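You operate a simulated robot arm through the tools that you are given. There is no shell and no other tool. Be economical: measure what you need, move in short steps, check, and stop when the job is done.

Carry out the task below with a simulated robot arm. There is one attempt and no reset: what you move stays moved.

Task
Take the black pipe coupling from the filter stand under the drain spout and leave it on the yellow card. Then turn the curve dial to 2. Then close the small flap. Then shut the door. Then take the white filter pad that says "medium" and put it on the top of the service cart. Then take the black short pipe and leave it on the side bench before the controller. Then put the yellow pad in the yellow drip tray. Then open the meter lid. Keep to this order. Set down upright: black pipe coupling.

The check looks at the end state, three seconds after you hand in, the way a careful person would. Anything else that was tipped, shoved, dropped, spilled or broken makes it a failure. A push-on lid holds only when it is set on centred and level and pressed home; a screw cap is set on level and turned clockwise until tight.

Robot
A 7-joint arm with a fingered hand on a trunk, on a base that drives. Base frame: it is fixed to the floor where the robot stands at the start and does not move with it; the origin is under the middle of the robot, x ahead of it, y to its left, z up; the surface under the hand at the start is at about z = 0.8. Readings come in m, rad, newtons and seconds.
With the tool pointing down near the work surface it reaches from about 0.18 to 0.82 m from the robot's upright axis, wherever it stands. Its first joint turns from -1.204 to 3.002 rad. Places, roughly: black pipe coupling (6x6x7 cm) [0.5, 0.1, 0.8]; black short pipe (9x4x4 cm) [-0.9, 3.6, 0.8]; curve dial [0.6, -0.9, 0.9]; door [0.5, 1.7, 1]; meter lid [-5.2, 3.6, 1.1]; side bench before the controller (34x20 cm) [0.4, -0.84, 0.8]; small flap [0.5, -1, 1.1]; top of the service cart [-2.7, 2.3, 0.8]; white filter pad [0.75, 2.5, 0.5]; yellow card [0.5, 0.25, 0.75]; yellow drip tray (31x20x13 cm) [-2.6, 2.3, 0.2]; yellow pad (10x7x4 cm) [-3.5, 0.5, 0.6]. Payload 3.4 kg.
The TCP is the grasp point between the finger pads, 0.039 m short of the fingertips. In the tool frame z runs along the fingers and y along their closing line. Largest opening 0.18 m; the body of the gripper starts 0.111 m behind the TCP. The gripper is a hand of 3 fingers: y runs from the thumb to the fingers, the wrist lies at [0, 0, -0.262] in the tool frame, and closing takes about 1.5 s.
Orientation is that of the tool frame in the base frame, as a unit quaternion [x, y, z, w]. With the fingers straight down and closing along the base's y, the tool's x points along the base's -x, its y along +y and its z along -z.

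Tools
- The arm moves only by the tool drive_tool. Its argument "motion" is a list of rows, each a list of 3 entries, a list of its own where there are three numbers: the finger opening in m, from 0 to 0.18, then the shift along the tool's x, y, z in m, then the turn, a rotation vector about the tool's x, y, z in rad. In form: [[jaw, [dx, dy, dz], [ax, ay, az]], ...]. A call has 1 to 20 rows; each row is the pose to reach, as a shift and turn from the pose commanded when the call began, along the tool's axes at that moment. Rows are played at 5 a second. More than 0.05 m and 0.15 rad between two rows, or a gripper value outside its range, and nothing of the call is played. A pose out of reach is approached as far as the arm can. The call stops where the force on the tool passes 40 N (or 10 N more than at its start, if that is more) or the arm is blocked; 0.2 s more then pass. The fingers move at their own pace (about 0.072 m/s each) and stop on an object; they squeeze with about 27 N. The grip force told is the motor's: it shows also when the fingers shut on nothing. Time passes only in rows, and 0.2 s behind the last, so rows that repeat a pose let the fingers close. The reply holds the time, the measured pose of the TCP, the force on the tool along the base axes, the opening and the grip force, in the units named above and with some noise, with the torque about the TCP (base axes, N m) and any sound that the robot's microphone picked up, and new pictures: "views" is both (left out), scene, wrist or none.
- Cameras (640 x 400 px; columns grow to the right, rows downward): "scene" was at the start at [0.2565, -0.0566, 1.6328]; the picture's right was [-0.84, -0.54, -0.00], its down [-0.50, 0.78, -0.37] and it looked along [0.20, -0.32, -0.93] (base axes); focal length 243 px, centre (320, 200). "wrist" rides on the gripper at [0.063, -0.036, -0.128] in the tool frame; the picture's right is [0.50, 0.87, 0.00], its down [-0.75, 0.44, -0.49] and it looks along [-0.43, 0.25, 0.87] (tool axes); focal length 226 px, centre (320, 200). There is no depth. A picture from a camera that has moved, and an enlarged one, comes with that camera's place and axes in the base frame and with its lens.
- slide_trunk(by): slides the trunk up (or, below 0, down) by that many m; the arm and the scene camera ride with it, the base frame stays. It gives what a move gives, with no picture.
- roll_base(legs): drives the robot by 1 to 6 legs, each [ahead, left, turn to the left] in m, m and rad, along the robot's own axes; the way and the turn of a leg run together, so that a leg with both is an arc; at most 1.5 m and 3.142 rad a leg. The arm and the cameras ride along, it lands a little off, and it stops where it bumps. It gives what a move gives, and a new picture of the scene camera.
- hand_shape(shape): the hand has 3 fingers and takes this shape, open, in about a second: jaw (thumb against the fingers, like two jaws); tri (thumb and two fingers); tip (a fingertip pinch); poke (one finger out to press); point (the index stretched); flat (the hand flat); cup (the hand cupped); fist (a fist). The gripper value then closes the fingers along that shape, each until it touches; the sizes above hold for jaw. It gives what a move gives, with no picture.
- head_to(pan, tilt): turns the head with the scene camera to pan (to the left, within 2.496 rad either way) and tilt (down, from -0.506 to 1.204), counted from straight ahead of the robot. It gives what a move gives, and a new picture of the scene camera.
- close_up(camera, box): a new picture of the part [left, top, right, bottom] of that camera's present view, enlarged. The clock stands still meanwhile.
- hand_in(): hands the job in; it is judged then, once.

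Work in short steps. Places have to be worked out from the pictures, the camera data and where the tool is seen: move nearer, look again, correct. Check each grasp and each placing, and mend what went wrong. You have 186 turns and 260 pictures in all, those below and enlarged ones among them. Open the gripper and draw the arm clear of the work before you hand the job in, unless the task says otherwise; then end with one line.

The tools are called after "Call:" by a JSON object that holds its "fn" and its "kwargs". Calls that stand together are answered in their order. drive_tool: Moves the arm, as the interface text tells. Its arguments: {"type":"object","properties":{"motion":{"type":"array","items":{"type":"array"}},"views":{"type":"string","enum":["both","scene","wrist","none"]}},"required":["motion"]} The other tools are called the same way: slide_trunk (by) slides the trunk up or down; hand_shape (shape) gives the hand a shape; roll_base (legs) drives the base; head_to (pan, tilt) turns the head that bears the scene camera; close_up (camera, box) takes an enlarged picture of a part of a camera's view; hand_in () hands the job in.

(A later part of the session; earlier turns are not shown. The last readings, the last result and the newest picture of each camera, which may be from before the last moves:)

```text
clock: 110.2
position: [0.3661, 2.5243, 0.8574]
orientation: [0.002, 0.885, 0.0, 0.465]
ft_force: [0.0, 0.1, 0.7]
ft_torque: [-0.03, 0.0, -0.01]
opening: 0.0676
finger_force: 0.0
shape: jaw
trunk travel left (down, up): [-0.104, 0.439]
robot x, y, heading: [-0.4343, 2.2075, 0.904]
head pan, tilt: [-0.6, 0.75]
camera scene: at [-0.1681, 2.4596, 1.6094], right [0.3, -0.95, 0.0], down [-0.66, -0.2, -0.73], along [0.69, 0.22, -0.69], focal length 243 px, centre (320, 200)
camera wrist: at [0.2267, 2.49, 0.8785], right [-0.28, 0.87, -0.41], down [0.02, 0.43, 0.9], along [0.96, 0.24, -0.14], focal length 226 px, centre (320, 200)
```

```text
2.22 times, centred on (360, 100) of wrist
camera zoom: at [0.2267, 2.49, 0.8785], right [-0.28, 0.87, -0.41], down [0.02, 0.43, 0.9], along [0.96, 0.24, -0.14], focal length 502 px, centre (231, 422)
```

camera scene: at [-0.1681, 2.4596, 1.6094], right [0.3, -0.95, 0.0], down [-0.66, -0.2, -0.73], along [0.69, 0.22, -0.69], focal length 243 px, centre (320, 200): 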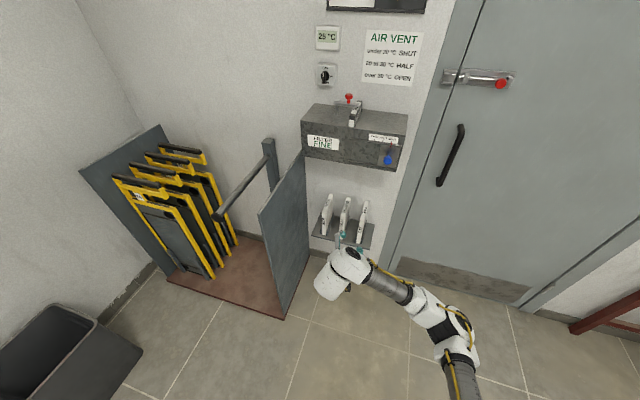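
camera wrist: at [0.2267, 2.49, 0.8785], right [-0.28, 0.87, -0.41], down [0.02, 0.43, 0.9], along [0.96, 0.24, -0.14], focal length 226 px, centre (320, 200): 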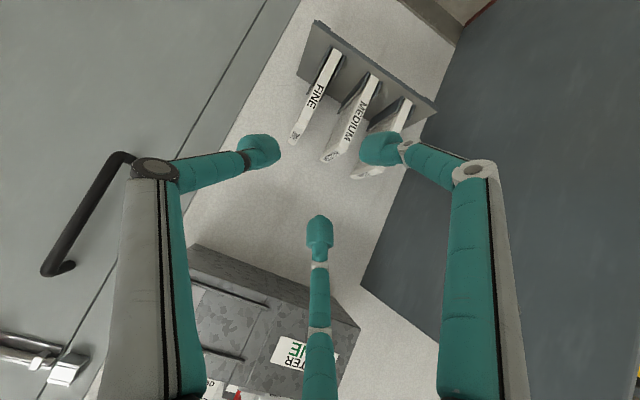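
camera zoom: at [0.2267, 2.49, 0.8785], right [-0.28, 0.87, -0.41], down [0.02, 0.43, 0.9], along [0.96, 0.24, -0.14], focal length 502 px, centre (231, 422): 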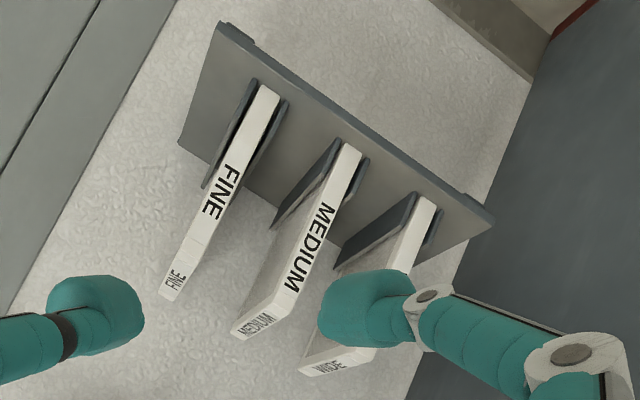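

Triangulated: MEDIUM pad front face at x≈0.646, y≈2.60, z 0.545–0.70. I'll pull the hand back and down a little, then drive the base forward.

Call:
{"fn": "drive_tool", "kwargs": {"motion": [[0.07, [0.043, 0.004, -0.015], [0, 0, 0]], [0.07, [0.086, 0.008, -0.03], [0, 0, 0]], [0.07, [0.128, 0.012, -0.045], [0, 0, 0]], [0.07, [0.171, 0.016, -0.06], [0, 0, 0]]], "views": "none"}}

Call:
{"fn": "roll_base", "kwargs": {"legs": [[0.252, -0.222, 0]]}}

Call:
{"fn": "drive_tool", "kwargs": {"motion": [[0.07, [0, 0, 0], [0, 0, 0]]]}}

```text
clock: 111.2
position: [0.2634, 2.535, 0.7603]
orientation: [-0.008, 0.89, 0.0, 0.456]
ft_force: [-0.5, -0.4, 0.2]
ft_torque: [0.07, 0.01, -0.01]
opening: 0.0674
finger_force: 0.0
shape: jaw
out of reach, approached as far as the arm can: row 3, 4
trunk travel left (down, up): [-0.104, 0.439]
robot x, y, heading: [-0.435, 2.2027, 0.903]
head pan, tilt: [-0.6, 0.75]
```

```text
clock: 113.4
position: [0.5957, 2.5975, 0.7614]
orientation: [-0.008, 0.89, -0.001, 0.455]
ft_force: [0.0, 0.0, -0.7]
ft_torque: [0.01, 0.01, 0.03]
opening: 0.0678
finger_force: 0.1
shape: jaw
trunk travel left (down, up): [-0.104, 0.439]
robot x, y, heading: [-0.1029, 2.272, 0.899]
head pan, tilt: [-0.6, 0.75]
camera scene: at [0.1636, 2.5247, 1.6097], right [0.29, -0.96, 0.0], down [-0.66, -0.2, -0.73], along [0.69, 0.21, -0.69], focal length 243 px, centre (320, 200)
```

scene: 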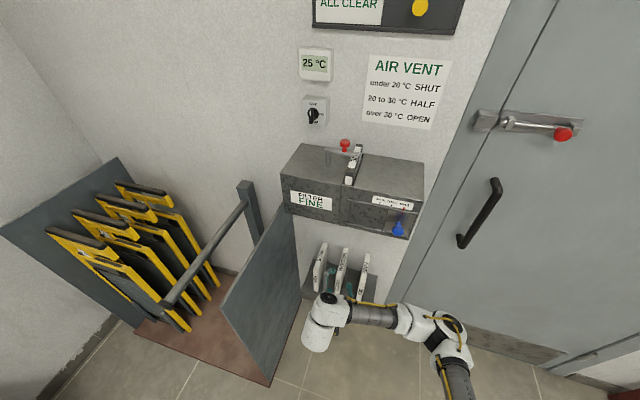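

```text
clock: 113.8
position: [0.5927, 2.5969, 0.7653]
orientation: [-0.006, 0.889, 0.0, 0.458]
ft_force: [-1.0, 1.3, 0.7]
ft_torque: [0.01, 0.01, 0.0]
opening: 0.0681
finger_force: 0.0
shape: jaw
trunk travel left (down, up): [-0.104, 0.439]
robot x, y, heading: [-0.1067, 2.2688, 0.897]
head pan, tilt: [-0.6, 0.75]
camera scene: at [0.166, 2.5227, 1.6096], right [0.29, -0.96, 0.0], down [-0.66, -0.2, -0.73], along [0.69, 0.21, -0.69], focal length 243 px, centre (320, 200)
camera wrist: at [0.4545, 2.5591, 0.7882], right [-0.3, 0.86, -0.41], down [0.03, 0.44, 0.9], along [0.95, 0.26, -0.16], focal length 226 px, centre (320, 200)
```

scene: 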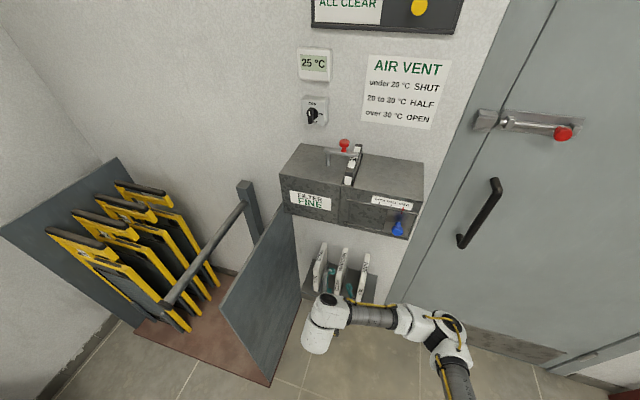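
wrist: 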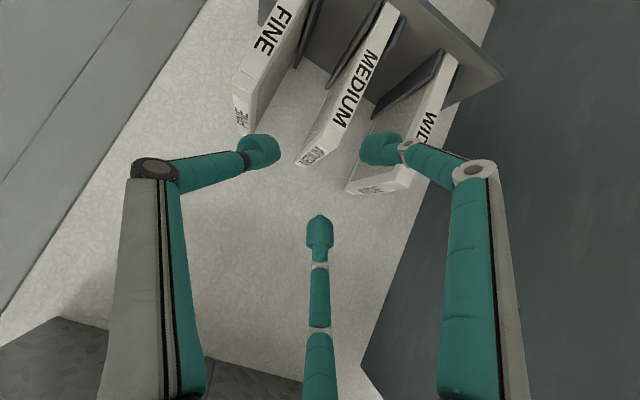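

The pad should sit at y_t≈−0.01 in the hand (fingers are nearer than the thumb), so I shift +1.3 cm in y, open to 9 cm and advance.

Call:
{"fn": "drive_tool", "kwargs": {"motion": [[0.09, [0, 0.013, 0], [0, 0, 0]], [0.09, [0, 0.013, 0], [0, 0, 0]], [0.09, [0.007, 0.013, 0.035], [0, 0, 0]], [0.09, [0.014, 0.013, 0.07], [0, 0, 0]], [0.09, [0.02, 0.013, 0.095], [0, 0, 0]]]}}

Call:
{"fn": "close_up", "kwargs": {"camera": "wrist", "box": [220, 0, 460, 200]}}

Call:
{"fn": "close_up", "kwargs": {"camera": "scene", "box": [290, 230, 410, 320]}}

```text
clock: 115.0
position: [0.6678, 2.6075, 0.7057]
orientation: [-0.013, 0.893, -0.001, 0.45]
ft_force: [-0.2, 0.2, 0.8]
ft_torque: [0.03, 0.01, 0.0]
opening: 0.0871
finger_force: 0.2
shape: jaw
out of reach, approached as far as the arm can: row 1, 2, 3, 4, 5
trunk travel left (down, up): [-0.104, 0.439]
robot x, y, heading: [-0.1045, 2.2714, 0.899]
head pan, tilt: [-0.6, 0.75]
camera scene: at [0.1665, 2.5229, 1.6095], right [0.29, -0.96, 0.0], down [-0.66, -0.2, -0.73], along [0.69, 0.21, -0.69], focal length 243 px, centre (320, 200)
camera wrist: at [0.53, 2.5697, 0.7319], right [-0.31, 0.85, -0.41], down [0.04, 0.45, 0.89], along [0.95, 0.26, -0.18], focal length 226 px, centre (320, 200)
```

scene: 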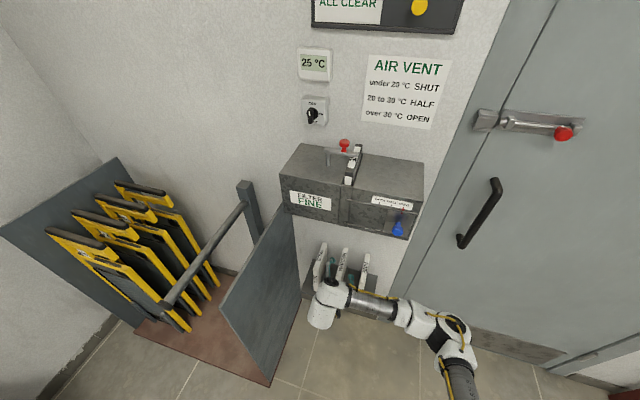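
wrist: 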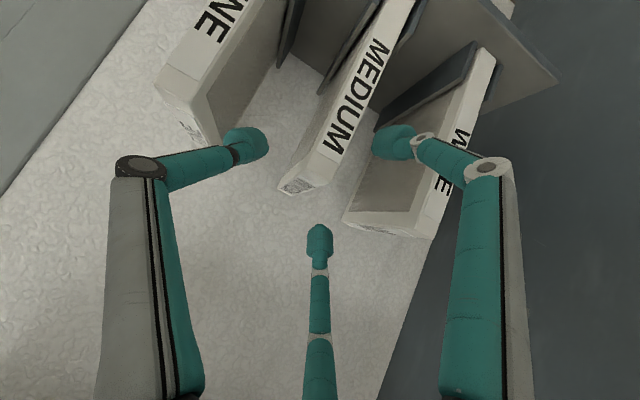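

```text
2.00 times, centred on (340, 100) of wrist
camera zoom: at [0.53, 2.5697, 0.7319], right [-0.31, 0.85, -0.41], down [0.04, 0.45, 0.89], along [0.95, 0.26, -0.18], focal length 452 px, centre (280, 400)
```

zoom: 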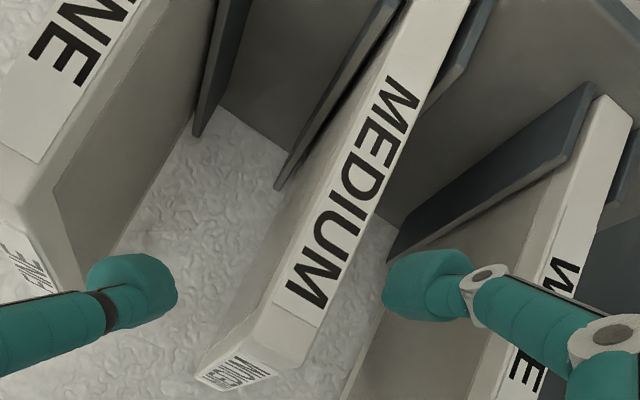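

```text
4.44 times, centred on (350, 275) of scene
camera zoom: at [0.1665, 2.5229, 1.6095], right [0.29, -0.96, 0.0], down [-0.66, -0.2, -0.73], along [0.69, 0.21, -0.69], focal length 1082 px, centre (187, -133)
```

zoom: 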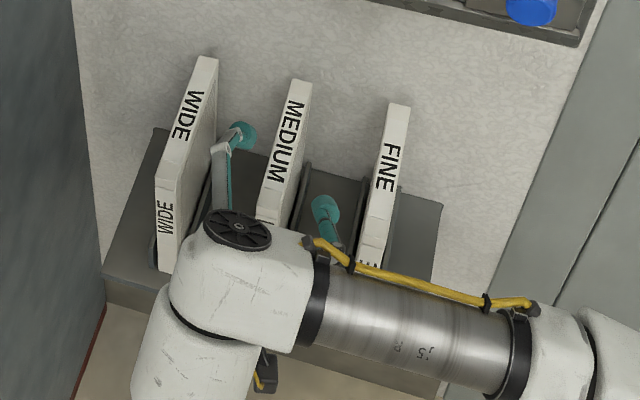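

The fingers straddle the pad. I need about 2.5 cm lower; the trunk will give that.

Call:
{"fn": "slide_trunk", "kwargs": {"by": -0.03}}

Call:
{"fn": "close_up", "kwargs": {"camera": "wrist", "box": [220, 0, 460, 200]}}

```text
clock: 115.7
position: [0.6662, 2.6056, 0.6398]
orientation: [-0.022, 0.901, -0.022, 0.433]
ft_force: [-0.5, -0.9, -0.6]
ft_torque: [0.0, 0.03, 0.0]
opening: 0.0867
finger_force: 0.1
shape: jaw
trunk travel left (down, up): [-0.074, 0.469]
robot x, y, heading: [-0.1008, 2.2738, 0.898]
head pan, tilt: [-0.6, 0.75]
```

```text
2.00 times, centred on (340, 100) of wrist
camera zoom: at [0.5291, 2.5691, 0.6719], right [-0.33, 0.83, -0.44], down [0.08, 0.49, 0.87], along [0.94, 0.25, -0.22], focal length 452 px, centre (280, 400)
```

zoom: 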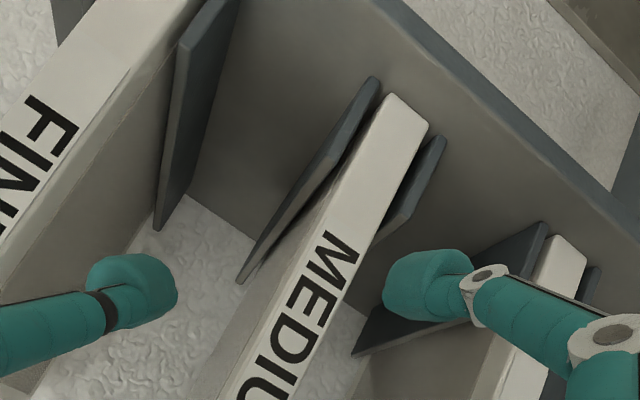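

It sank to z 0.64; raising 3 cm so the lower finger clears the slot guide.

Call:
{"fn": "drive_tool", "kwargs": {"motion": [[0.09, [-0.012, 0, -0.009], [0, 0, 0]], [0.09, [-0.0234, 0, -0.0188], [0, 0, 0]], [0.09, [-0.0234, 0, -0.0188], [0, 0, 0]]], "views": "wrist"}}

```text
clock: 116.5
position: [0.6654, 2.609, 0.6674]
orientation: [-0.023, 0.9, -0.023, 0.434]
ft_force: [0.3, -0.3, -0.7]
ft_torque: [0.03, 0.01, 0.0]
opening: 0.0866
finger_force: 0.1
shape: jaw
trunk travel left (down, up): [-0.074, 0.469]
robot x, y, heading: [-0.1044, 2.269, 0.903]
head pan, tilt: [-0.6, 0.75]
camera wrist: at [0.5294, 2.5719, 0.7], right [-0.33, 0.83, -0.44], down [0.08, 0.49, 0.87], along [0.94, 0.25, -0.23], focal length 226 px, centre (320, 200)
```

wrist: 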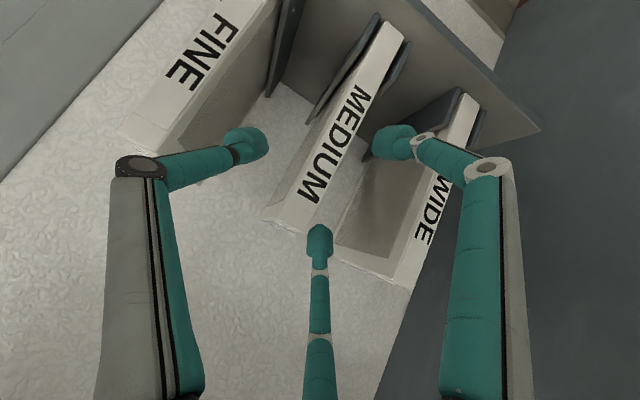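

Now closing on the pad.

Call:
{"fn": "drive_tool", "kwargs": {"motion": [[0.07, [0, 0, 0], [0, 0, 0]], [0.05, [0, 0, 0], [0, 0, 0]], [0.03, [0, 0, 0], [0, 0, 0]], [0.01, [0, 0, 0], [0, 0, 0]], [0.0, [0, 0, 0], [0, 0, 0]], [0.0, [0, 0, 0], [0, 0, 0]], [0.0, [0, 0, 0], [0, 0, 0]]]}}

Call:
{"fn": "close_up", "kwargs": {"camera": "scene", "box": [290, 220, 410, 310]}}

```text
clock: 118.1
position: [0.6657, 2.6086, 0.6663]
orientation: [-0.023, 0.901, -0.023, 0.433]
ft_force: [0.8, 0.4, 0.0]
ft_torque: [0.02, -0.06, -0.04]
opening: 0.02
finger_force: 26.8
shape: tri
trunk travel left (down, up): [-0.074, 0.469]
robot x, y, heading: [-0.1049, 2.2701, 0.895]
head pan, tilt: [-0.6, 0.75]
camera scene: at [0.1979, 2.5637, 1.5666], right [0.29, -0.96, 0.0], down [-0.66, -0.2, -0.73], along [0.69, 0.21, -0.69], focal length 243 px, centre (320, 200)
camera wrist: at [0.5294, 2.5719, 0.6998], right [-0.33, 0.83, -0.44], down [0.08, 0.49, 0.87], along [0.94, 0.25, -0.23], focal length 226 px, centre (320, 200)
```

scene: 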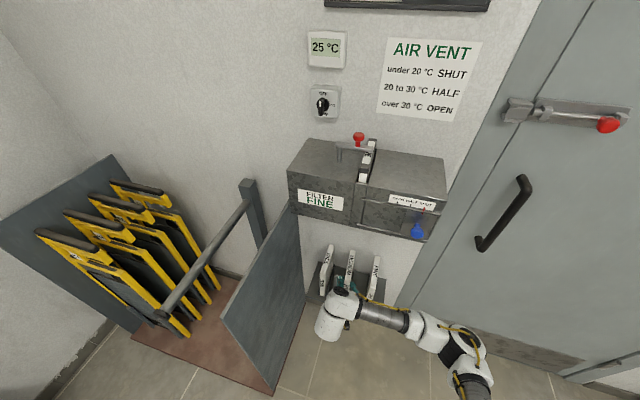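
wrist: 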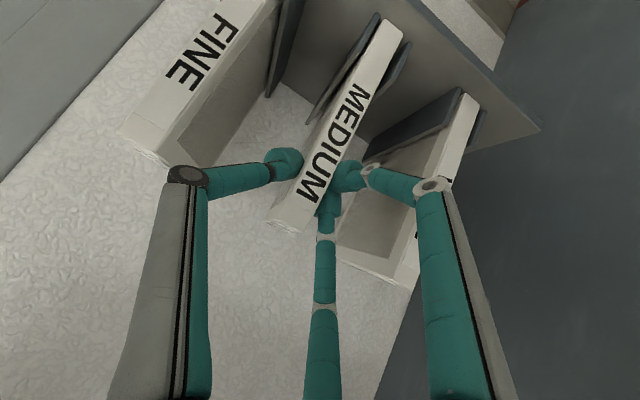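

```text
4.44 times, centred on (350, 265) of scene
camera zoom: at [0.1979, 2.5637, 1.5666], right [0.29, -0.96, 0.0], down [-0.66, -0.2, -0.73], along [0.69, 0.21, -0.69], focal length 1082 px, centre (187, -89)
```

zoom: 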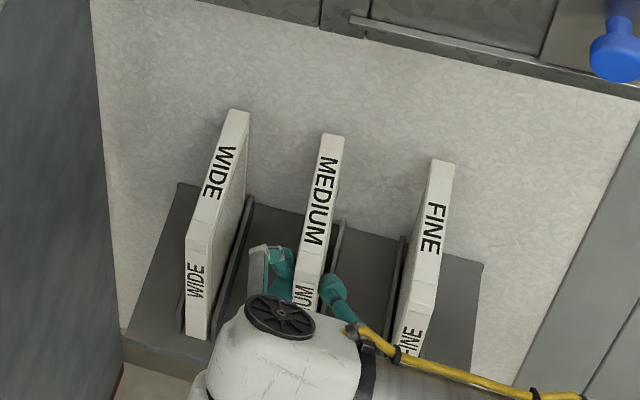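

Pad gripped (2 cm, 26.8 N). Lifting it straight up out of the slot.

Call:
{"fn": "drive_tool", "kwargs": {"motion": [[0.0, [-0.02, -0.0015, -0.0156], [0, 0, 0]], [0.0, [-0.045, -0.0035, -0.036], [0, 0, 0]], [0.0, [-0.0779, -0.0061, -0.0625], [0, 0, 0]], [0.0, [-0.0779, -0.0061, -0.0625], [0, 0, 0]]]}}

```text
clock: 119.1
position: [0.6651, 2.6097, 0.7681]
orientation: [-0.022, 0.901, -0.024, 0.432]
ft_force: [0.1, 0.5, -1.5]
ft_torque: [-0.01, 0.07, 0.04]
opening: 0.0197
finger_force: 27.0
shape: tri
trunk travel left (down, up): [-0.074, 0.469]
robot x, y, heading: [-0.1045, 2.272, 0.898]
head pan, tilt: [-0.6, 0.75]
camera scene: at [0.1982, 2.5642, 1.5664], right [0.29, -0.96, 0.0], down [-0.66, -0.2, -0.73], along [0.69, 0.21, -0.69], focal length 243 px, centre (320, 200)
camera wrist: at [0.5282, 2.5729, 0.8017], right [-0.33, 0.83, -0.44], down [0.08, 0.49, 0.87], along [0.94, 0.25, -0.23], focal length 226 px, centre (320, 200)
```

scene: 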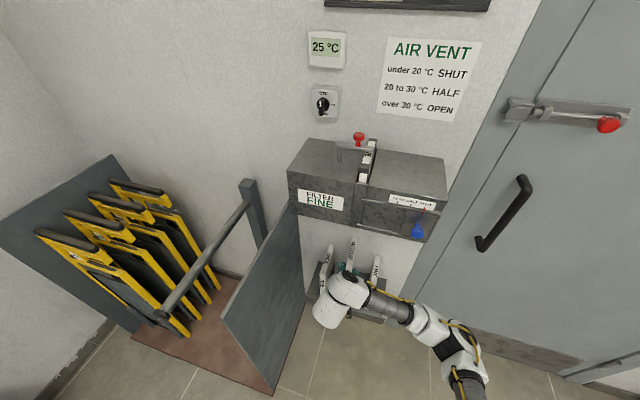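
wrist: 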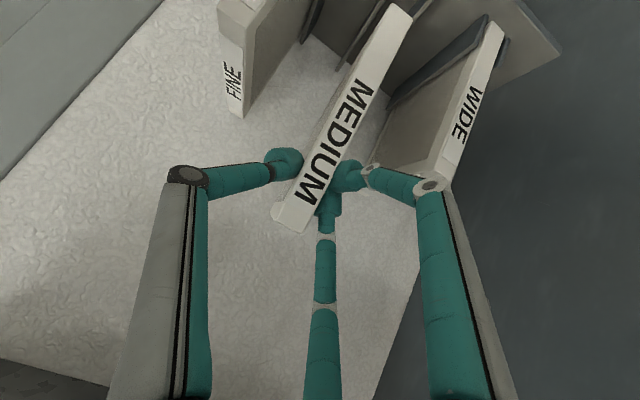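

Lifted clear. Backing the base straight out (−x), then looking toward the cart.

Call:
{"fn": "roll_base", "kwargs": {"legs": [[-0.3, 0.3, 0]]}}

Call:
{"fn": "head_to", "kwargs": {"pan": 2.2, "tilt": 0.45}}

```text
clock: 121.7
position: [0.2485, 2.5619, 0.7673]
orientation: [-0.028, 0.902, -0.019, 0.431]
ft_force: [-0.6, -1.0, 0.2]
ft_torque: [0.03, 0.07, 0.02]
opening: 0.0199
finger_force: 26.6
shape: tri
trunk travel left (down, up): [-0.074, 0.469]
robot x, y, heading: [-0.517, 2.2129, 0.913]
head pan, tilt: [-0.6, 0.75]
camera scene: at [-0.2134, 2.5069, 1.5662], right [0.31, -0.95, 0.0], down [-0.66, -0.21, -0.72], along [0.69, 0.23, -0.69], focal length 243 px, centre (320, 200)
```

scene: 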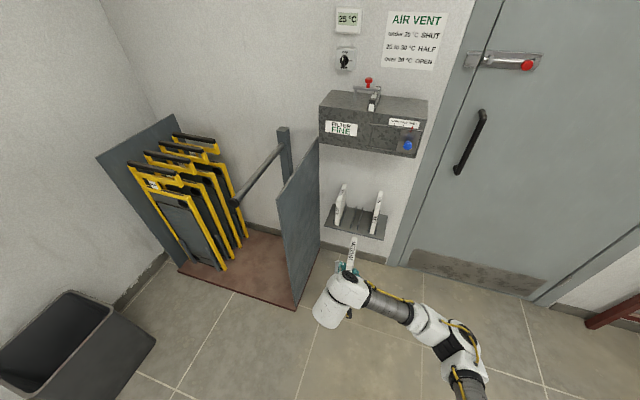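

```text
clock: 124.2
position: [0.2414, 2.5649, 0.7729]
orientation: [-0.029, 0.9, -0.02, 0.435]
ft_force: [0.5, 0.2, -0.1]
ft_torque: [-0.02, 0.07, -0.01]
opening: 0.0197
finger_force: 26.7
shape: tri
trunk travel left (down, up): [-0.074, 0.469]
robot x, y, heading: [-0.5173, 2.2134, 0.918]
head pan, tilt: [2.201, 0.45]
camera scene: at [-0.3899, 2.4883, 1.5943], right [0.03, 1.0, 0.0], down [0.43, -0.01, -0.9], along [-0.9, 0.02, -0.43], focal length 243 px, centre (320, 200)
```

scene: 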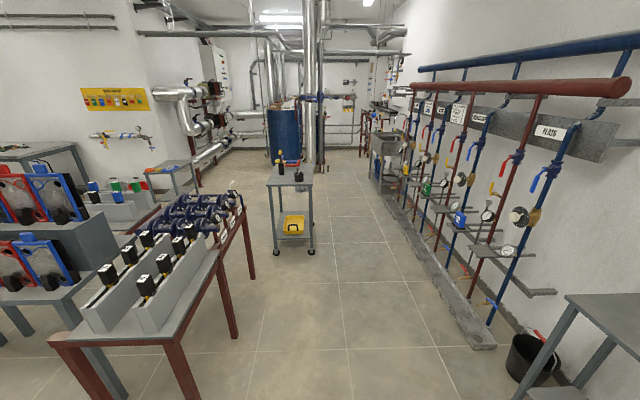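

Call:
{"fn": "close_up", "kwargs": {"camera": "scene", "box": [240, 140, 340, 260]}}

```text
3.33 times, centred on (290, 200) of scene
camera zoom: at [-0.3899, 2.4883, 1.5943], right [0.03, 1.0, 0.0], down [0.43, -0.01, -0.9], along [-0.9, 0.02, -0.43], focal length 811 px, centre (420, 200)
```

zoom: 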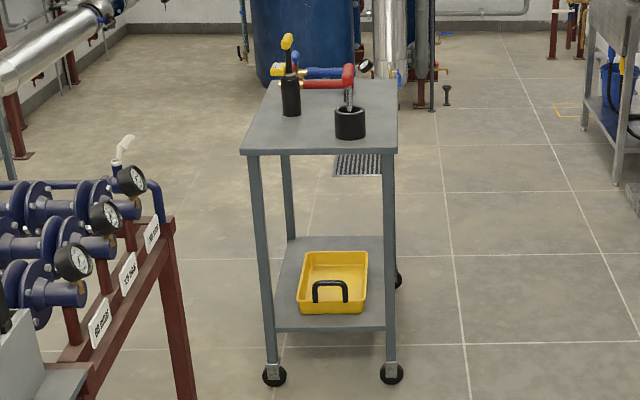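

Cart top spans about x −2.97…−2.36, y 2.06…2.47, with a bottle and a cup; the front-left part near (−2.455, 2.165) is free. I'll retract the arm and roll the hand 90° so that the pad lies nearly flat, with the thumb below.

Call:
{"fn": "drive_tool", "kwargs": {"motion": [[0.0, [0.002, -0.01, -0.0135], [-0.02, -0.02, 0.125]], [0.0, [0.003, -0.02, -0.027], [-0.039, -0.039, 0.25]], [0.0, [0.005, -0.03, -0.041], [-0.059, -0.059, 0.375]], [0.0, [0.007, -0.039, -0.054], [-0.078, -0.078, 0.5]], [0.0, [0.008, -0.049, -0.068], [-0.098, -0.098, 0.626]], [0.0, [0.01, -0.059, -0.081], [-0.118, -0.118, 0.751]], [0.0, [0.012, -0.069, -0.095], [-0.137, -0.137, 0.876]], [0.0, [0.0135, -0.079, -0.108], [-0.157, -0.157, 1.0]], [0.0, [0.015, -0.089, -0.122], [-0.177, -0.177, 1.126]], [0.0, [0.017, -0.098, -0.135], [-0.196, -0.196, 1.25]], [0.0, [0.0185, -0.108, -0.149], [-0.216, -0.216, 1.376]], [0.0, [0.02, -0.118, -0.162], [-0.235, -0.235, 1.5]], [0.0, [0.022, -0.128, -0.176], [-0.255, -0.255, 1.627]]]}}

```text
clock: 127.0
position: [0.2545, 2.2628, 0.8398]
orientation: [0.54, 0.607, 0.449, 0.372]
ft_force: [-0.8, 0.6, -1.0]
ft_torque: [-0.03, 0.1, 0.01]
opening: 0.0197
finger_force: 26.3
shape: tri
out of reach, approached as far as the arm can: row 2, 3, 4, 5, 6, 7, 8, 9, 10, 11, 12, 13
trunk travel left (down, up): [-0.074, 0.469]
robot x, y, heading: [-0.516, 2.2175, 0.917]
head pan, tilt: [2.201, 0.45]
camera scene: at [-0.3924, 2.4884, 1.5943], right [0.02, 1.0, 0.0], down [0.43, -0.01, -0.9], along [-0.9, 0.02, -0.43], focal length 243 px, centre (320, 200)
camera wrist: at [0.1161, 2.306, 0.8482], right [0.21, 0.51, 0.84], down [-0.22, -0.81, 0.54], along [0.95, -0.3, -0.06], focal length 226 px, centre (320, 200)
```

scene: 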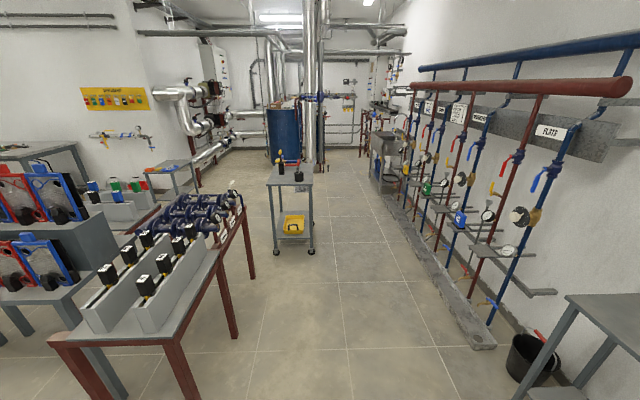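
wrist: 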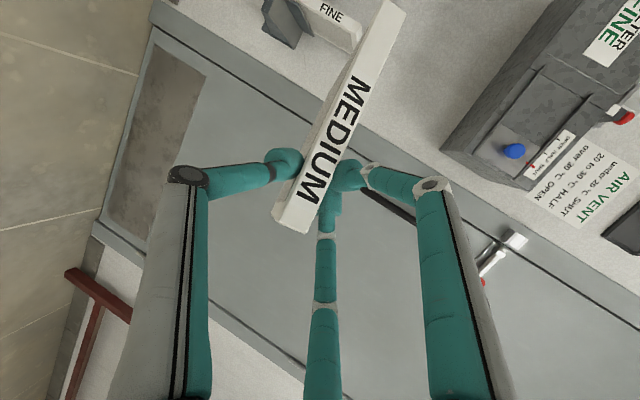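

The pad is now nearly flat with the thumb below. Raising the trunk 12 cm, then turning left here (free space) and driving along the corridor.

Call:
{"fn": "slide_trunk", "kwargs": {"by": 0.12}}

Call:
{"fn": "roll_base", "kwargs": {"legs": [[0, 0, 2.2]]}}

Call:
{"fn": "head_to", "kwargs": {"pan": 0.0, "tilt": 0.55}}

```text
clock: 128.5
position: [0.2296, 2.2293, 1.0343]
orientation: [0.538, 0.546, 0.529, 0.364]
ft_force: [0.1, 0.0, -0.4]
ft_torque: [-0.05, 0.07, -0.02]
opening: 0.0192
finger_force: 27.3
shape: tri
trunk travel left (down, up): [-0.194, 0.349]
robot x, y, heading: [-0.5163, 2.2093, 0.914]
head pan, tilt: [2.201, 0.45]
```

```text
clock: 134.1
position: [-0.9568, 2.8147, 1.0356]
orientation: [-0.236, 0.729, 0.566, -0.303]
ft_force: [-0.5, -0.1, -1.0]
ft_torque: [-0.06, -0.08, 0.0]
opening: 0.0195
finger_force: 27.4
shape: tri
trunk travel left (down, up): [-0.194, 0.349]
robot x, y, heading: [-0.5162, 2.2161, 3.105]
head pan, tilt: [2.201, 0.45]
camera scene: at [-0.6184, 2.1521, 1.7505], right [-0.83, -0.55, 0.0], down [-0.24, 0.36, -0.9], along [0.5, -0.75, -0.43], focal length 243 px, centre (320, 200)
```

scene: 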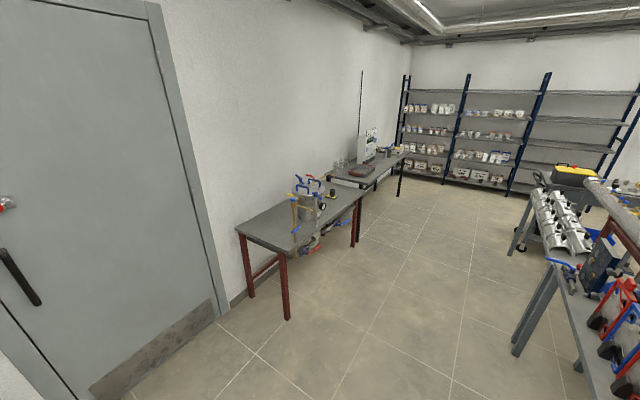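

```text
clock: 136.1
position: [-0.9548, 2.8109, 1.0384]
orientation: [-0.237, 0.728, 0.568, -0.303]
ft_force: [-0.4, 0.4, -0.6]
ft_torque: [-0.01, -0.1, 0.03]
opening: 0.0194
finger_force: 26.9
shape: tri
trunk travel left (down, up): [-0.194, 0.349]
robot x, y, heading: [-0.5174, 2.2157, 3.1]
head pan, tilt: [0.0, 0.55]
camera scene: at [-0.7589, 2.2322, 1.7407], right [0.04, 1.0, 0.0], down [0.52, -0.03, -0.85], along [-0.85, 0.03, -0.53], focal length 243 px, centre (320, 200)
```

scene: 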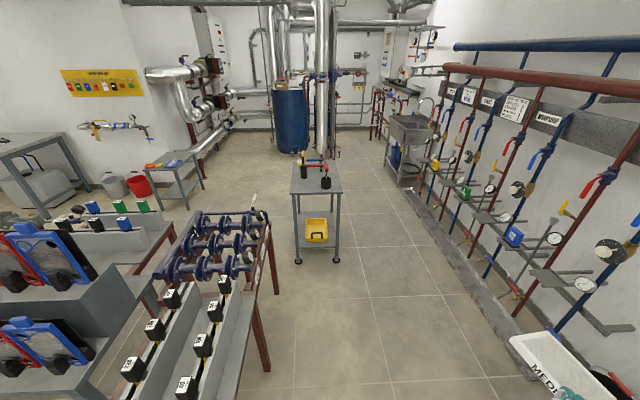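

Corridor is clear. Turning 0.6 more, then translating to about (−1.3, 2.55).

Call:
{"fn": "roll_base", "kwargs": {"legs": [[0, 0, 0.6], [0.487, -0.698, 0]]}}

Call:
{"fn": "head_to", "kwargs": {"pan": -0.5, "tilt": 0.7}}

```text
clock: 142.3
position: [-1.9991, 2.8141, 1.0378]
orientation: [-0.437, 0.629, 0.456, -0.454]
ft_force: [-0.4, 0.4, -0.7]
ft_torque: [-0.06, -0.07, 0.0]
opening: 0.0195
finger_force: 26.9
shape: tri
trunk travel left (down, up): [-0.194, 0.349]
robot x, y, heading: [-1.303, 2.5632, -2.602]
head pan, tilt: [0.0, 0.55]
camera scene: at [-1.5148, 2.4406, 1.7407], right [-0.52, 0.86, 0.0], down [0.45, 0.27, -0.85], along [-0.73, -0.44, -0.53], focal length 243 px, centre (320, 200)
```

scene: 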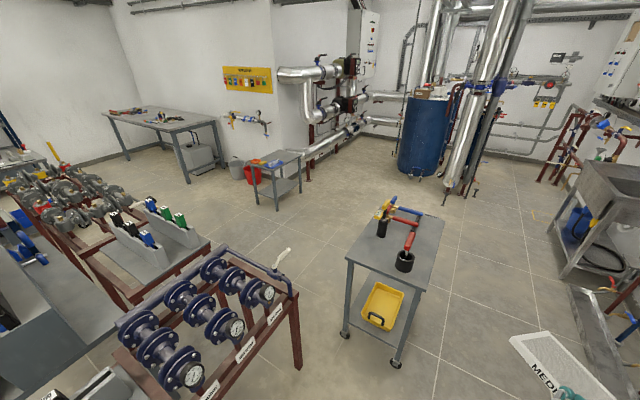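

```text
clock: 143.2
position: [-1.9944, 2.8148, 1.04]
orientation: [-0.436, 0.627, 0.458, -0.454]
ft_force: [-0.1, 0.1, -0.4]
ft_torque: [-0.02, -0.09, -0.02]
opening: 0.0197
finger_force: 27.1
shape: tri
trunk travel left (down, up): [-0.194, 0.349]
robot x, y, heading: [-1.3075, 2.563, -2.601]
head pan, tilt: [-0.499, 0.7]
camera scene: at [-1.5239, 2.4855, 1.7275], right [-0.04, 1.0, 0.0], down [0.65, 0.03, -0.76], along [-0.76, -0.04, -0.65], focal length 243 px, centre (320, 200)
```

scene: 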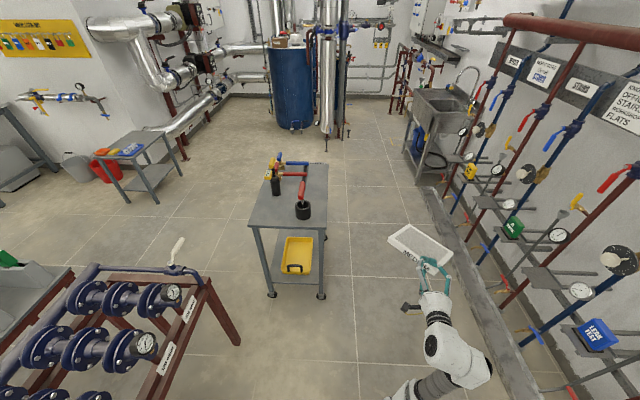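

Call:
{"fn": "close_up", "kwargs": {"camera": "scene", "box": [235, 140, 345, 250]}}

```text
3.64 times, centred on (290, 195) of scene
camera zoom: at [-1.5239, 2.4855, 1.7275], right [-0.04, 1.0, 0.0], down [0.65, 0.03, -0.76], along [-0.76, -0.04, -0.65], focal length 885 px, centre (429, 218)
```

zoom: 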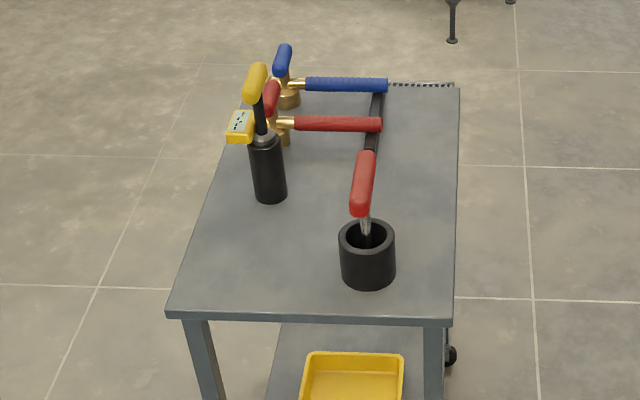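

Free spot on the cart: front-left, centre ≈ (−2.475, 2.17), clear of the cup (−2.48, 2.34) and bottle (−2.67, 2.16). Turning and moving to a stand-off position.

Call:
{"fn": "roll_base", "kwargs": {"legs": [[0, 0, 0.64], [0.142, -0.179, 0]]}}

Call:
{"fn": "head_to", "kwargs": {"pan": -0.9, "tilt": 0.85}}

Call:
{"fn": "drive_tool", "kwargs": {"motion": [[0.0, [0, 0, 0], [0.05, 0, 0]]], "views": "wrist"}}

```text
clock: 146.7
position: [-2.2159, 2.2752, 1.0462]
orientation: [0.612, -0.453, -0.294, 0.579]
ft_force: [1.0, -0.1, -0.4]
ft_torque: [0.08, -0.09, 0.0]
opening: 0.0196
finger_force: 26.6
shape: tri
trunk travel left (down, up): [-0.194, 0.349]
robot x, y, heading: [-1.5185, 2.4931, -1.948]
head pan, tilt: [-0.499, 0.7]
camera scene: at [-1.6394, 2.2976, 1.7277], right [-0.64, 0.77, 0.0], down [0.5, 0.41, -0.76], along [-0.59, -0.49, -0.65], focal length 243 px, centre (320, 200)
```

scene: 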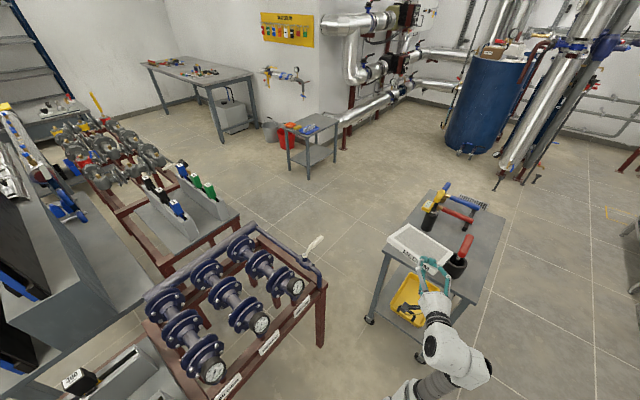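

```text
clock: 147.6
position: [-2.2166, 2.2768, 1.0436]
orientation: [0.613, -0.455, -0.29, 0.577]
ft_force: [-1.3, 0.9, -0.6]
ft_torque: [0.07, -0.07, 0.01]
opening: 0.0195
finger_force: 26.9
shape: tri
trunk travel left (down, up): [-0.194, 0.349]
robot x, y, heading: [-1.5154, 2.494, -1.953]
head pan, tilt: [-0.901, 0.85]
camera scene: at [-1.6538, 2.332, 1.7154], right [-0.29, 0.96, 0.0], down [0.72, 0.22, -0.66], along [-0.63, -0.19, -0.75], focal length 243 px, centre (320, 200)
```

scene: 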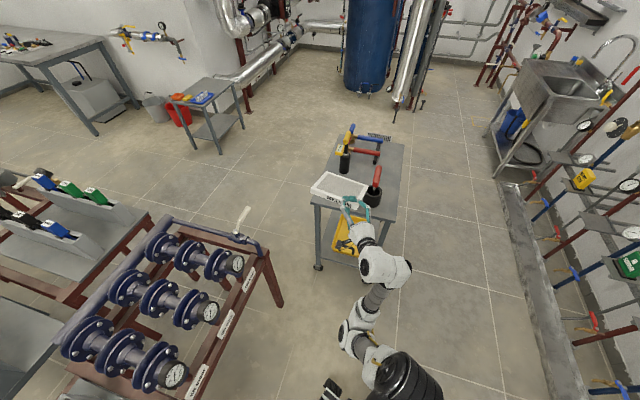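

```text
clock: 147.9
position: [-2.2283, 2.2793, 1.0443]
orientation: [0.627, -0.458, -0.279, 0.565]
ft_force: [0.2, -1.4, -1.4]
ft_torque: [0.04, -0.04, -0.01]
opening: 0.0194
finger_force: 27.2
shape: tri
out of reach, approached as far as the arm can: row 1
trunk travel left (down, up): [-0.194, 0.349]
robot x, y, heading: [-1.5204, 2.4962, -1.953]
head pan, tilt: [-0.901, 0.85]
camera wrist: at [-2.0805, 2.2802, 1.0463], right [-0.01, -0.39, 0.92], down [-0.01, 0.92, 0.39], along [-1.0, 0.0, -0.01], focal length 226 px, centre (320, 200)
```

wrist: 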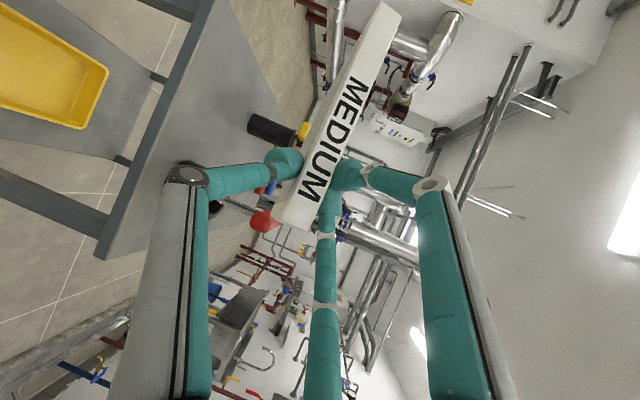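

Pad is tilted about 15° nose-down, thumb below; good for setting down. Moving the base so that the pad is above its spot.

Call:
{"fn": "roll_base", "kwargs": {"legs": [[0.139, -0.14, 0]]}}

Call:
{"fn": "close_up", "kwargs": {"camera": "scene", "box": [290, 110, 450, 280]}}

```text
clock: 149.5
position: [-2.4062, 2.1999, 1.0461]
orientation: [0.627, -0.457, -0.279, 0.565]
ft_force: [0.2, -0.1, -1.1]
ft_torque: [0.08, -0.09, 0.02]
opening: 0.0194
finger_force: 27.1
shape: tri
trunk travel left (down, up): [-0.194, 0.349]
robot x, y, heading: [-1.7007, 2.4181, -1.949]
head pan, tilt: [-0.901, 0.85]
camera scene: at [-1.8378, 2.2561, 1.7151], right [-0.29, 0.96, 0.0], down [0.72, 0.22, -0.66], along [-0.63, -0.19, -0.75], focal length 243 px, centre (320, 200)
```

scene: 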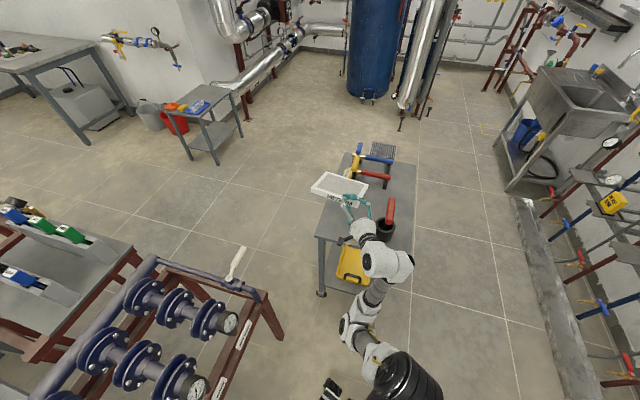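

```text
2.35 times, centred on (370, 195) of scene
camera zoom: at [-1.8378, 2.2561, 1.7151], right [-0.29, 0.96, 0.0], down [0.72, 0.22, -0.66], along [-0.63, -0.19, -0.75], focal length 572 px, centre (202, 212)
```

zoom: 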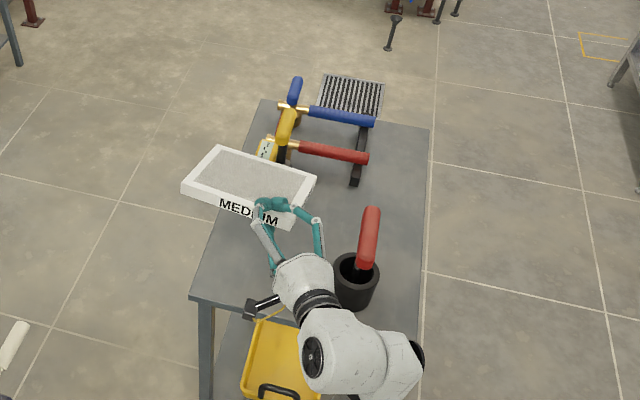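

Pad centre is about (−2.50, 2.14), so its left corner would overhang slightly; I'll shift +2 cm x, +3 cm y and lower 15 cm.

Call:
{"fn": "drive_tool", "kwargs": {"motion": [[0.0, [-0.018, -0.0035, -0.031], [0, 0, 0]], [0.0, [-0.0255, -0.047, -0.0217], [0, 0, 0]], [0.0, [-0.033, -0.09, -0.0125], [0, 0, 0]], [0.0, [-0.0415, -0.138, -0.002], [0, 0, 0]], [0.0, [-0.0415, -0.138, -0.002], [0, 0, 0]]]}}

Call:
{"fn": "close_up", "kwargs": {"camera": "scene", "box": [290, 130, 450, 300]}}

```text
clock: 150.7
position: [-2.3844, 2.233, 0.9063]
orientation: [0.626, -0.457, -0.28, 0.566]
ft_force: [-0.4, -0.7, -0.4]
ft_torque: [0.04, -0.05, 0.02]
opening: 0.0195
finger_force: 26.8
shape: tri
out of reach, approached as far as the arm can: row 1, 2, 3
trunk travel left (down, up): [-0.194, 0.349]
robot x, y, heading: [-1.698, 2.4196, -1.948]
head pan, tilt: [-0.901, 0.85]
camera scene: at [-1.8358, 2.2572, 1.7155], right [-0.29, 0.96, 0.0], down [0.72, 0.22, -0.66], along [-0.63, -0.19, -0.75], focal length 243 px, centre (320, 200)
camera wrist: at [-2.2362, 2.2329, 0.9082], right [-0.01, -0.39, 0.92], down [-0.01, 0.92, 0.39], along [-1.0, 0.0, -0.01], focal length 226 px, centre (320, 200)
```

scene: 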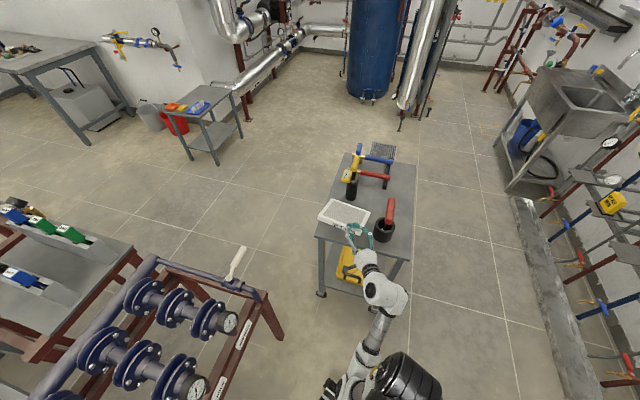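
wrist: 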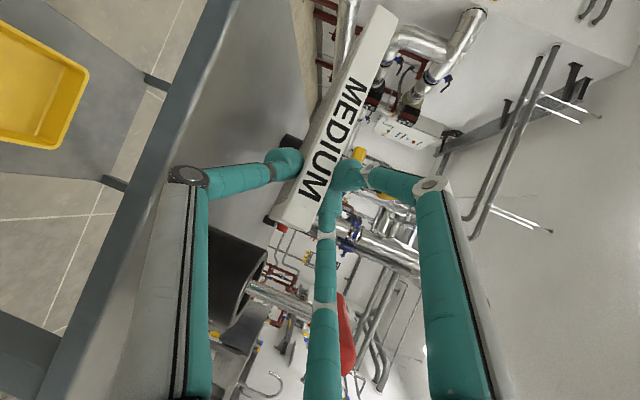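

```text
2.35 times, centred on (370, 215) of scene
camera zoom: at [-1.8358, 2.2572, 1.7155], right [-0.29, 0.96, 0.0], down [0.72, 0.22, -0.66], along [-0.63, -0.19, -0.75], focal length 572 px, centre (202, 165)
```

zoom: 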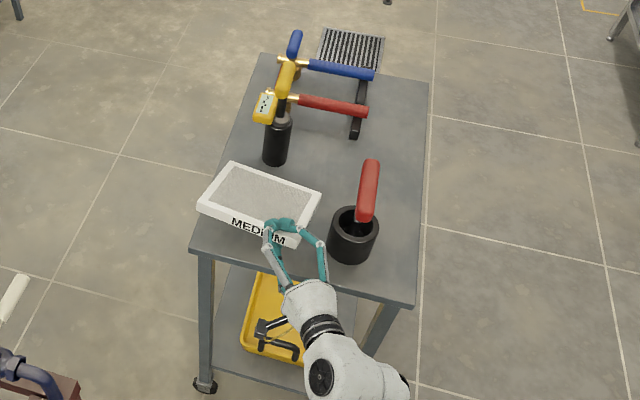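

Clearances look fine. Lowering slowly until the pad's far edge touches.

Call:
{"fn": "drive_tool", "kwargs": {"motion": [[0.0, [-0.0034, -0.0193, 0.004], [0, 0, 0]], [0.0, [-0.0067, -0.0386, 0.008], [0, 0, 0]], [0.0, [-0.0084, -0.048, 0.0103], [0, 0, 0]], [0.0, [-0.0084, -0.048, 0.0103], [0, 0, 0]]]}}

Call:
{"fn": "close_up", "kwargs": {"camera": "scene", "box": [310, 150, 430, 280]}}

```text
clock: 151.7
position: [-2.3859, 2.2313, 0.8578]
orientation: [0.626, -0.456, -0.28, 0.567]
ft_force: [-0.9, -0.3, -0.4]
ft_torque: [0.06, -0.1, -0.02]
opening: 0.0194
finger_force: 27.0
shape: tri
trunk travel left (down, up): [-0.194, 0.349]
robot x, y, heading: [-1.6981, 2.4196, -1.948]
head pan, tilt: [-0.901, 0.85]
camera scene: at [-1.8376, 2.2575, 1.7153], right [-0.29, 0.96, 0.0], down [0.72, 0.22, -0.66], along [-0.63, -0.19, -0.75], focal length 243 px, centre (320, 200)
camera wrist: at [-2.2369, 2.2328, 0.8583], right [-0.01, -0.39, 0.92], down [-0.01, 0.92, 0.39], along [-1.0, 0.0, -0.01], focal length 226 px, centre (320, 200)
```

scene: 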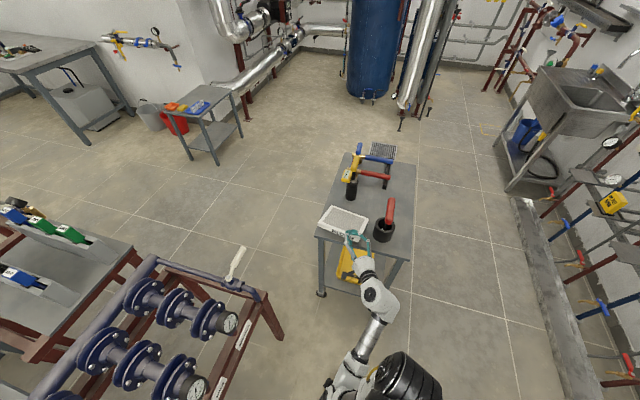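
wrist: 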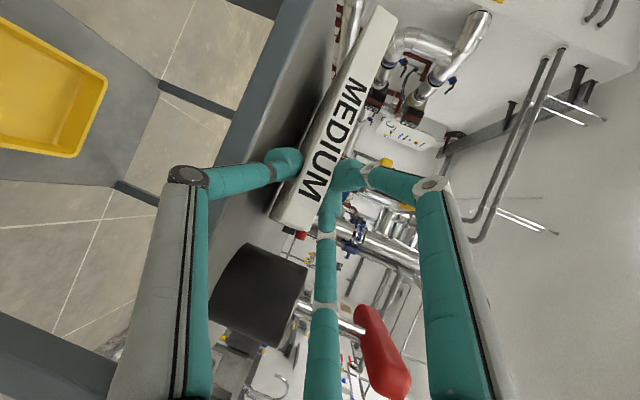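

```text
3.08 times, centred on (370, 215) of scene
camera zoom: at [-1.8376, 2.2575, 1.7153], right [-0.29, 0.96, 0.0], down [0.72, 0.22, -0.66], along [-0.63, -0.19, -0.75], focal length 749 px, centre (166, 154)
```

zoom: 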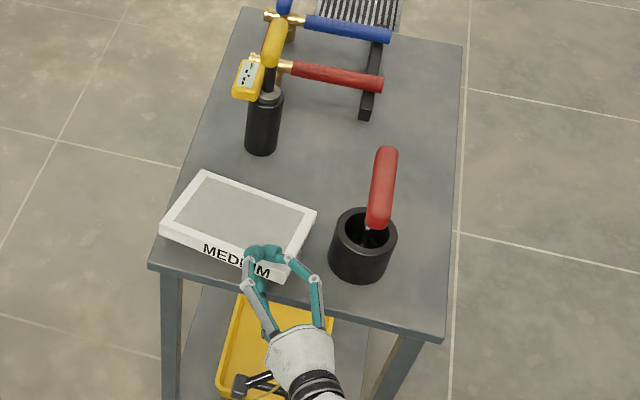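

Call:
{"fn": "drive_tool", "kwargs": {"motion": [[0.0, [-0.0013, -0.0077, 0.0016], [0, 0, 0]], [0.0, [-0.0027, -0.0154, 0.0033], [0, 0, 0]], [0.0, [-0.0027, -0.0154, 0.0033], [0, 0, 0]]], "views": "wrist"}}

```text
clock: 152.5
position: [-2.3836, 2.2307, 0.8425]
orientation: [0.626, -0.456, -0.28, 0.567]
ft_force: [0.2, 0.3, 0.9]
ft_torque: [-0.05, 0.23, 0.01]
opening: 0.0189
finger_force: 26.9
shape: tri
trunk travel left (down, up): [-0.194, 0.349]
robot x, y, heading: [-1.6978, 2.4175, -1.942]
head pan, tilt: [-0.901, 0.85]
camera wrist: at [-2.2352, 2.2316, 0.8443], right [-0.01, -0.39, 0.92], down [-0.01, 0.92, 0.39], along [-1.0, 0.0, -0.01], focal length 226 px, centre (320, 200)
```

wrist: 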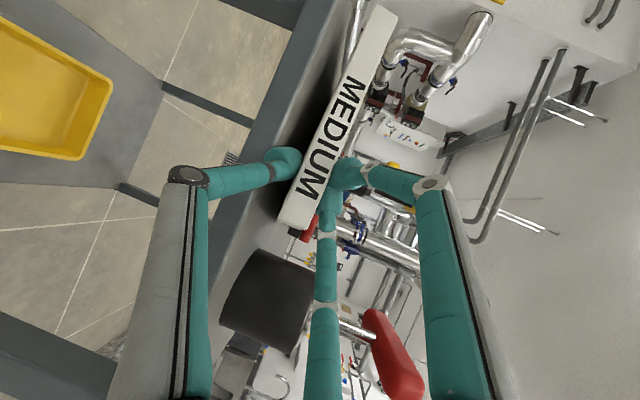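

Light contact felt. Opening gradually, raising slightly so that the thumb doesn't press on the cart.

Call:
{"fn": "drive_tool", "kwargs": {"motion": [[0.03, [0, 0, 0], [0, 0, 0]], [0.04, [0, 0.002, 0], [0, 0, 0]], [0.05, [0, 0.004, 0], [0, 0, 0]], [0.055, [0, 0.006, 0], [0, 0, 0]], [0.055, [0, 0.006, 0], [0, 0, 0]]]}}

Call:
{"fn": "close_up", "kwargs": {"camera": "scene", "box": [310, 150, 430, 280]}}

```text
clock: 153.7
position: [-2.386, 2.2314, 0.8482]
orientation: [0.627, -0.456, -0.279, 0.567]
ft_force: [0.1, 0.2, 0.4]
ft_torque: [0.01, 0.03, 0.01]
opening: 0.0533
finger_force: 0.1
shape: jaw
trunk travel left (down, up): [-0.194, 0.349]
robot x, y, heading: [-1.6998, 2.4186, -1.939]
head pan, tilt: [-0.901, 0.85]
camera scene: at [-1.8357, 2.2566, 1.7153], right [-0.29, 0.96, 0.0], down [0.72, 0.22, -0.66], along [-0.63, -0.19, -0.75], focal length 243 px, centre (320, 200)
camera wrist: at [-2.2371, 2.2321, 0.8493], right [-0.01, -0.39, 0.92], down [-0.01, 0.92, 0.39], along [-1.0, 0.0, -0.01], focal length 226 px, centre (320, 200)
```

scene: 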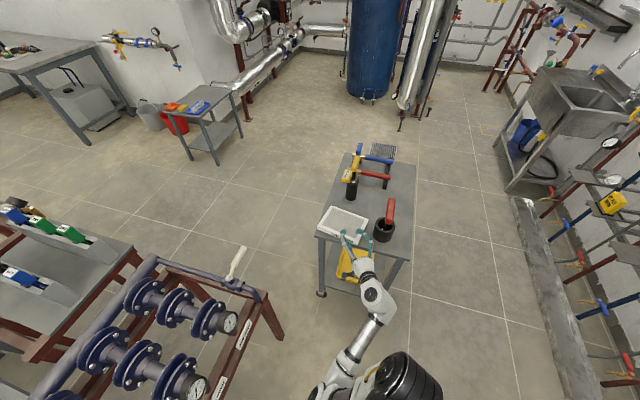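
wrist: 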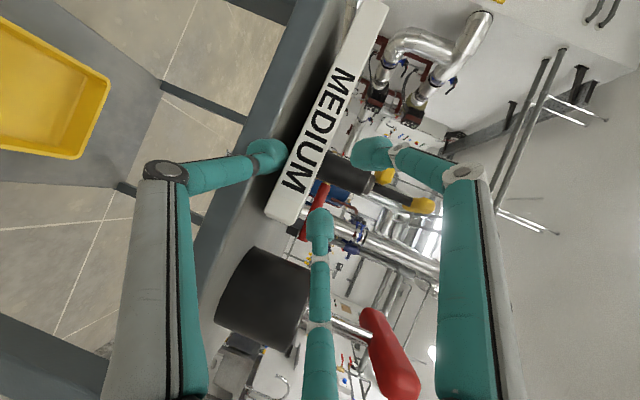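

```text
3.08 times, centred on (370, 215) of scene
camera zoom: at [-1.8357, 2.2566, 1.7153], right [-0.29, 0.96, 0.0], down [0.72, 0.22, -0.66], along [-0.63, -0.19, -0.75], focal length 749 px, centre (166, 154)
```

zoom: 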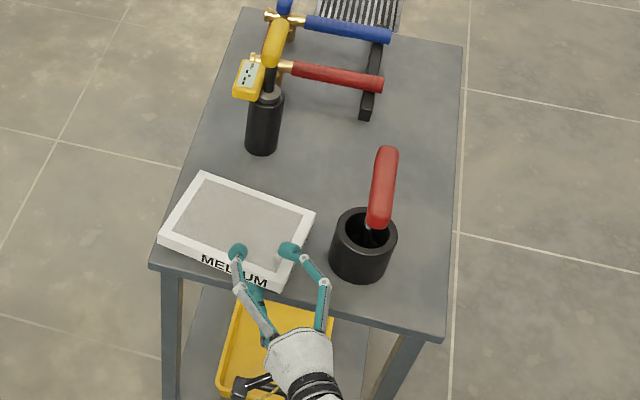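

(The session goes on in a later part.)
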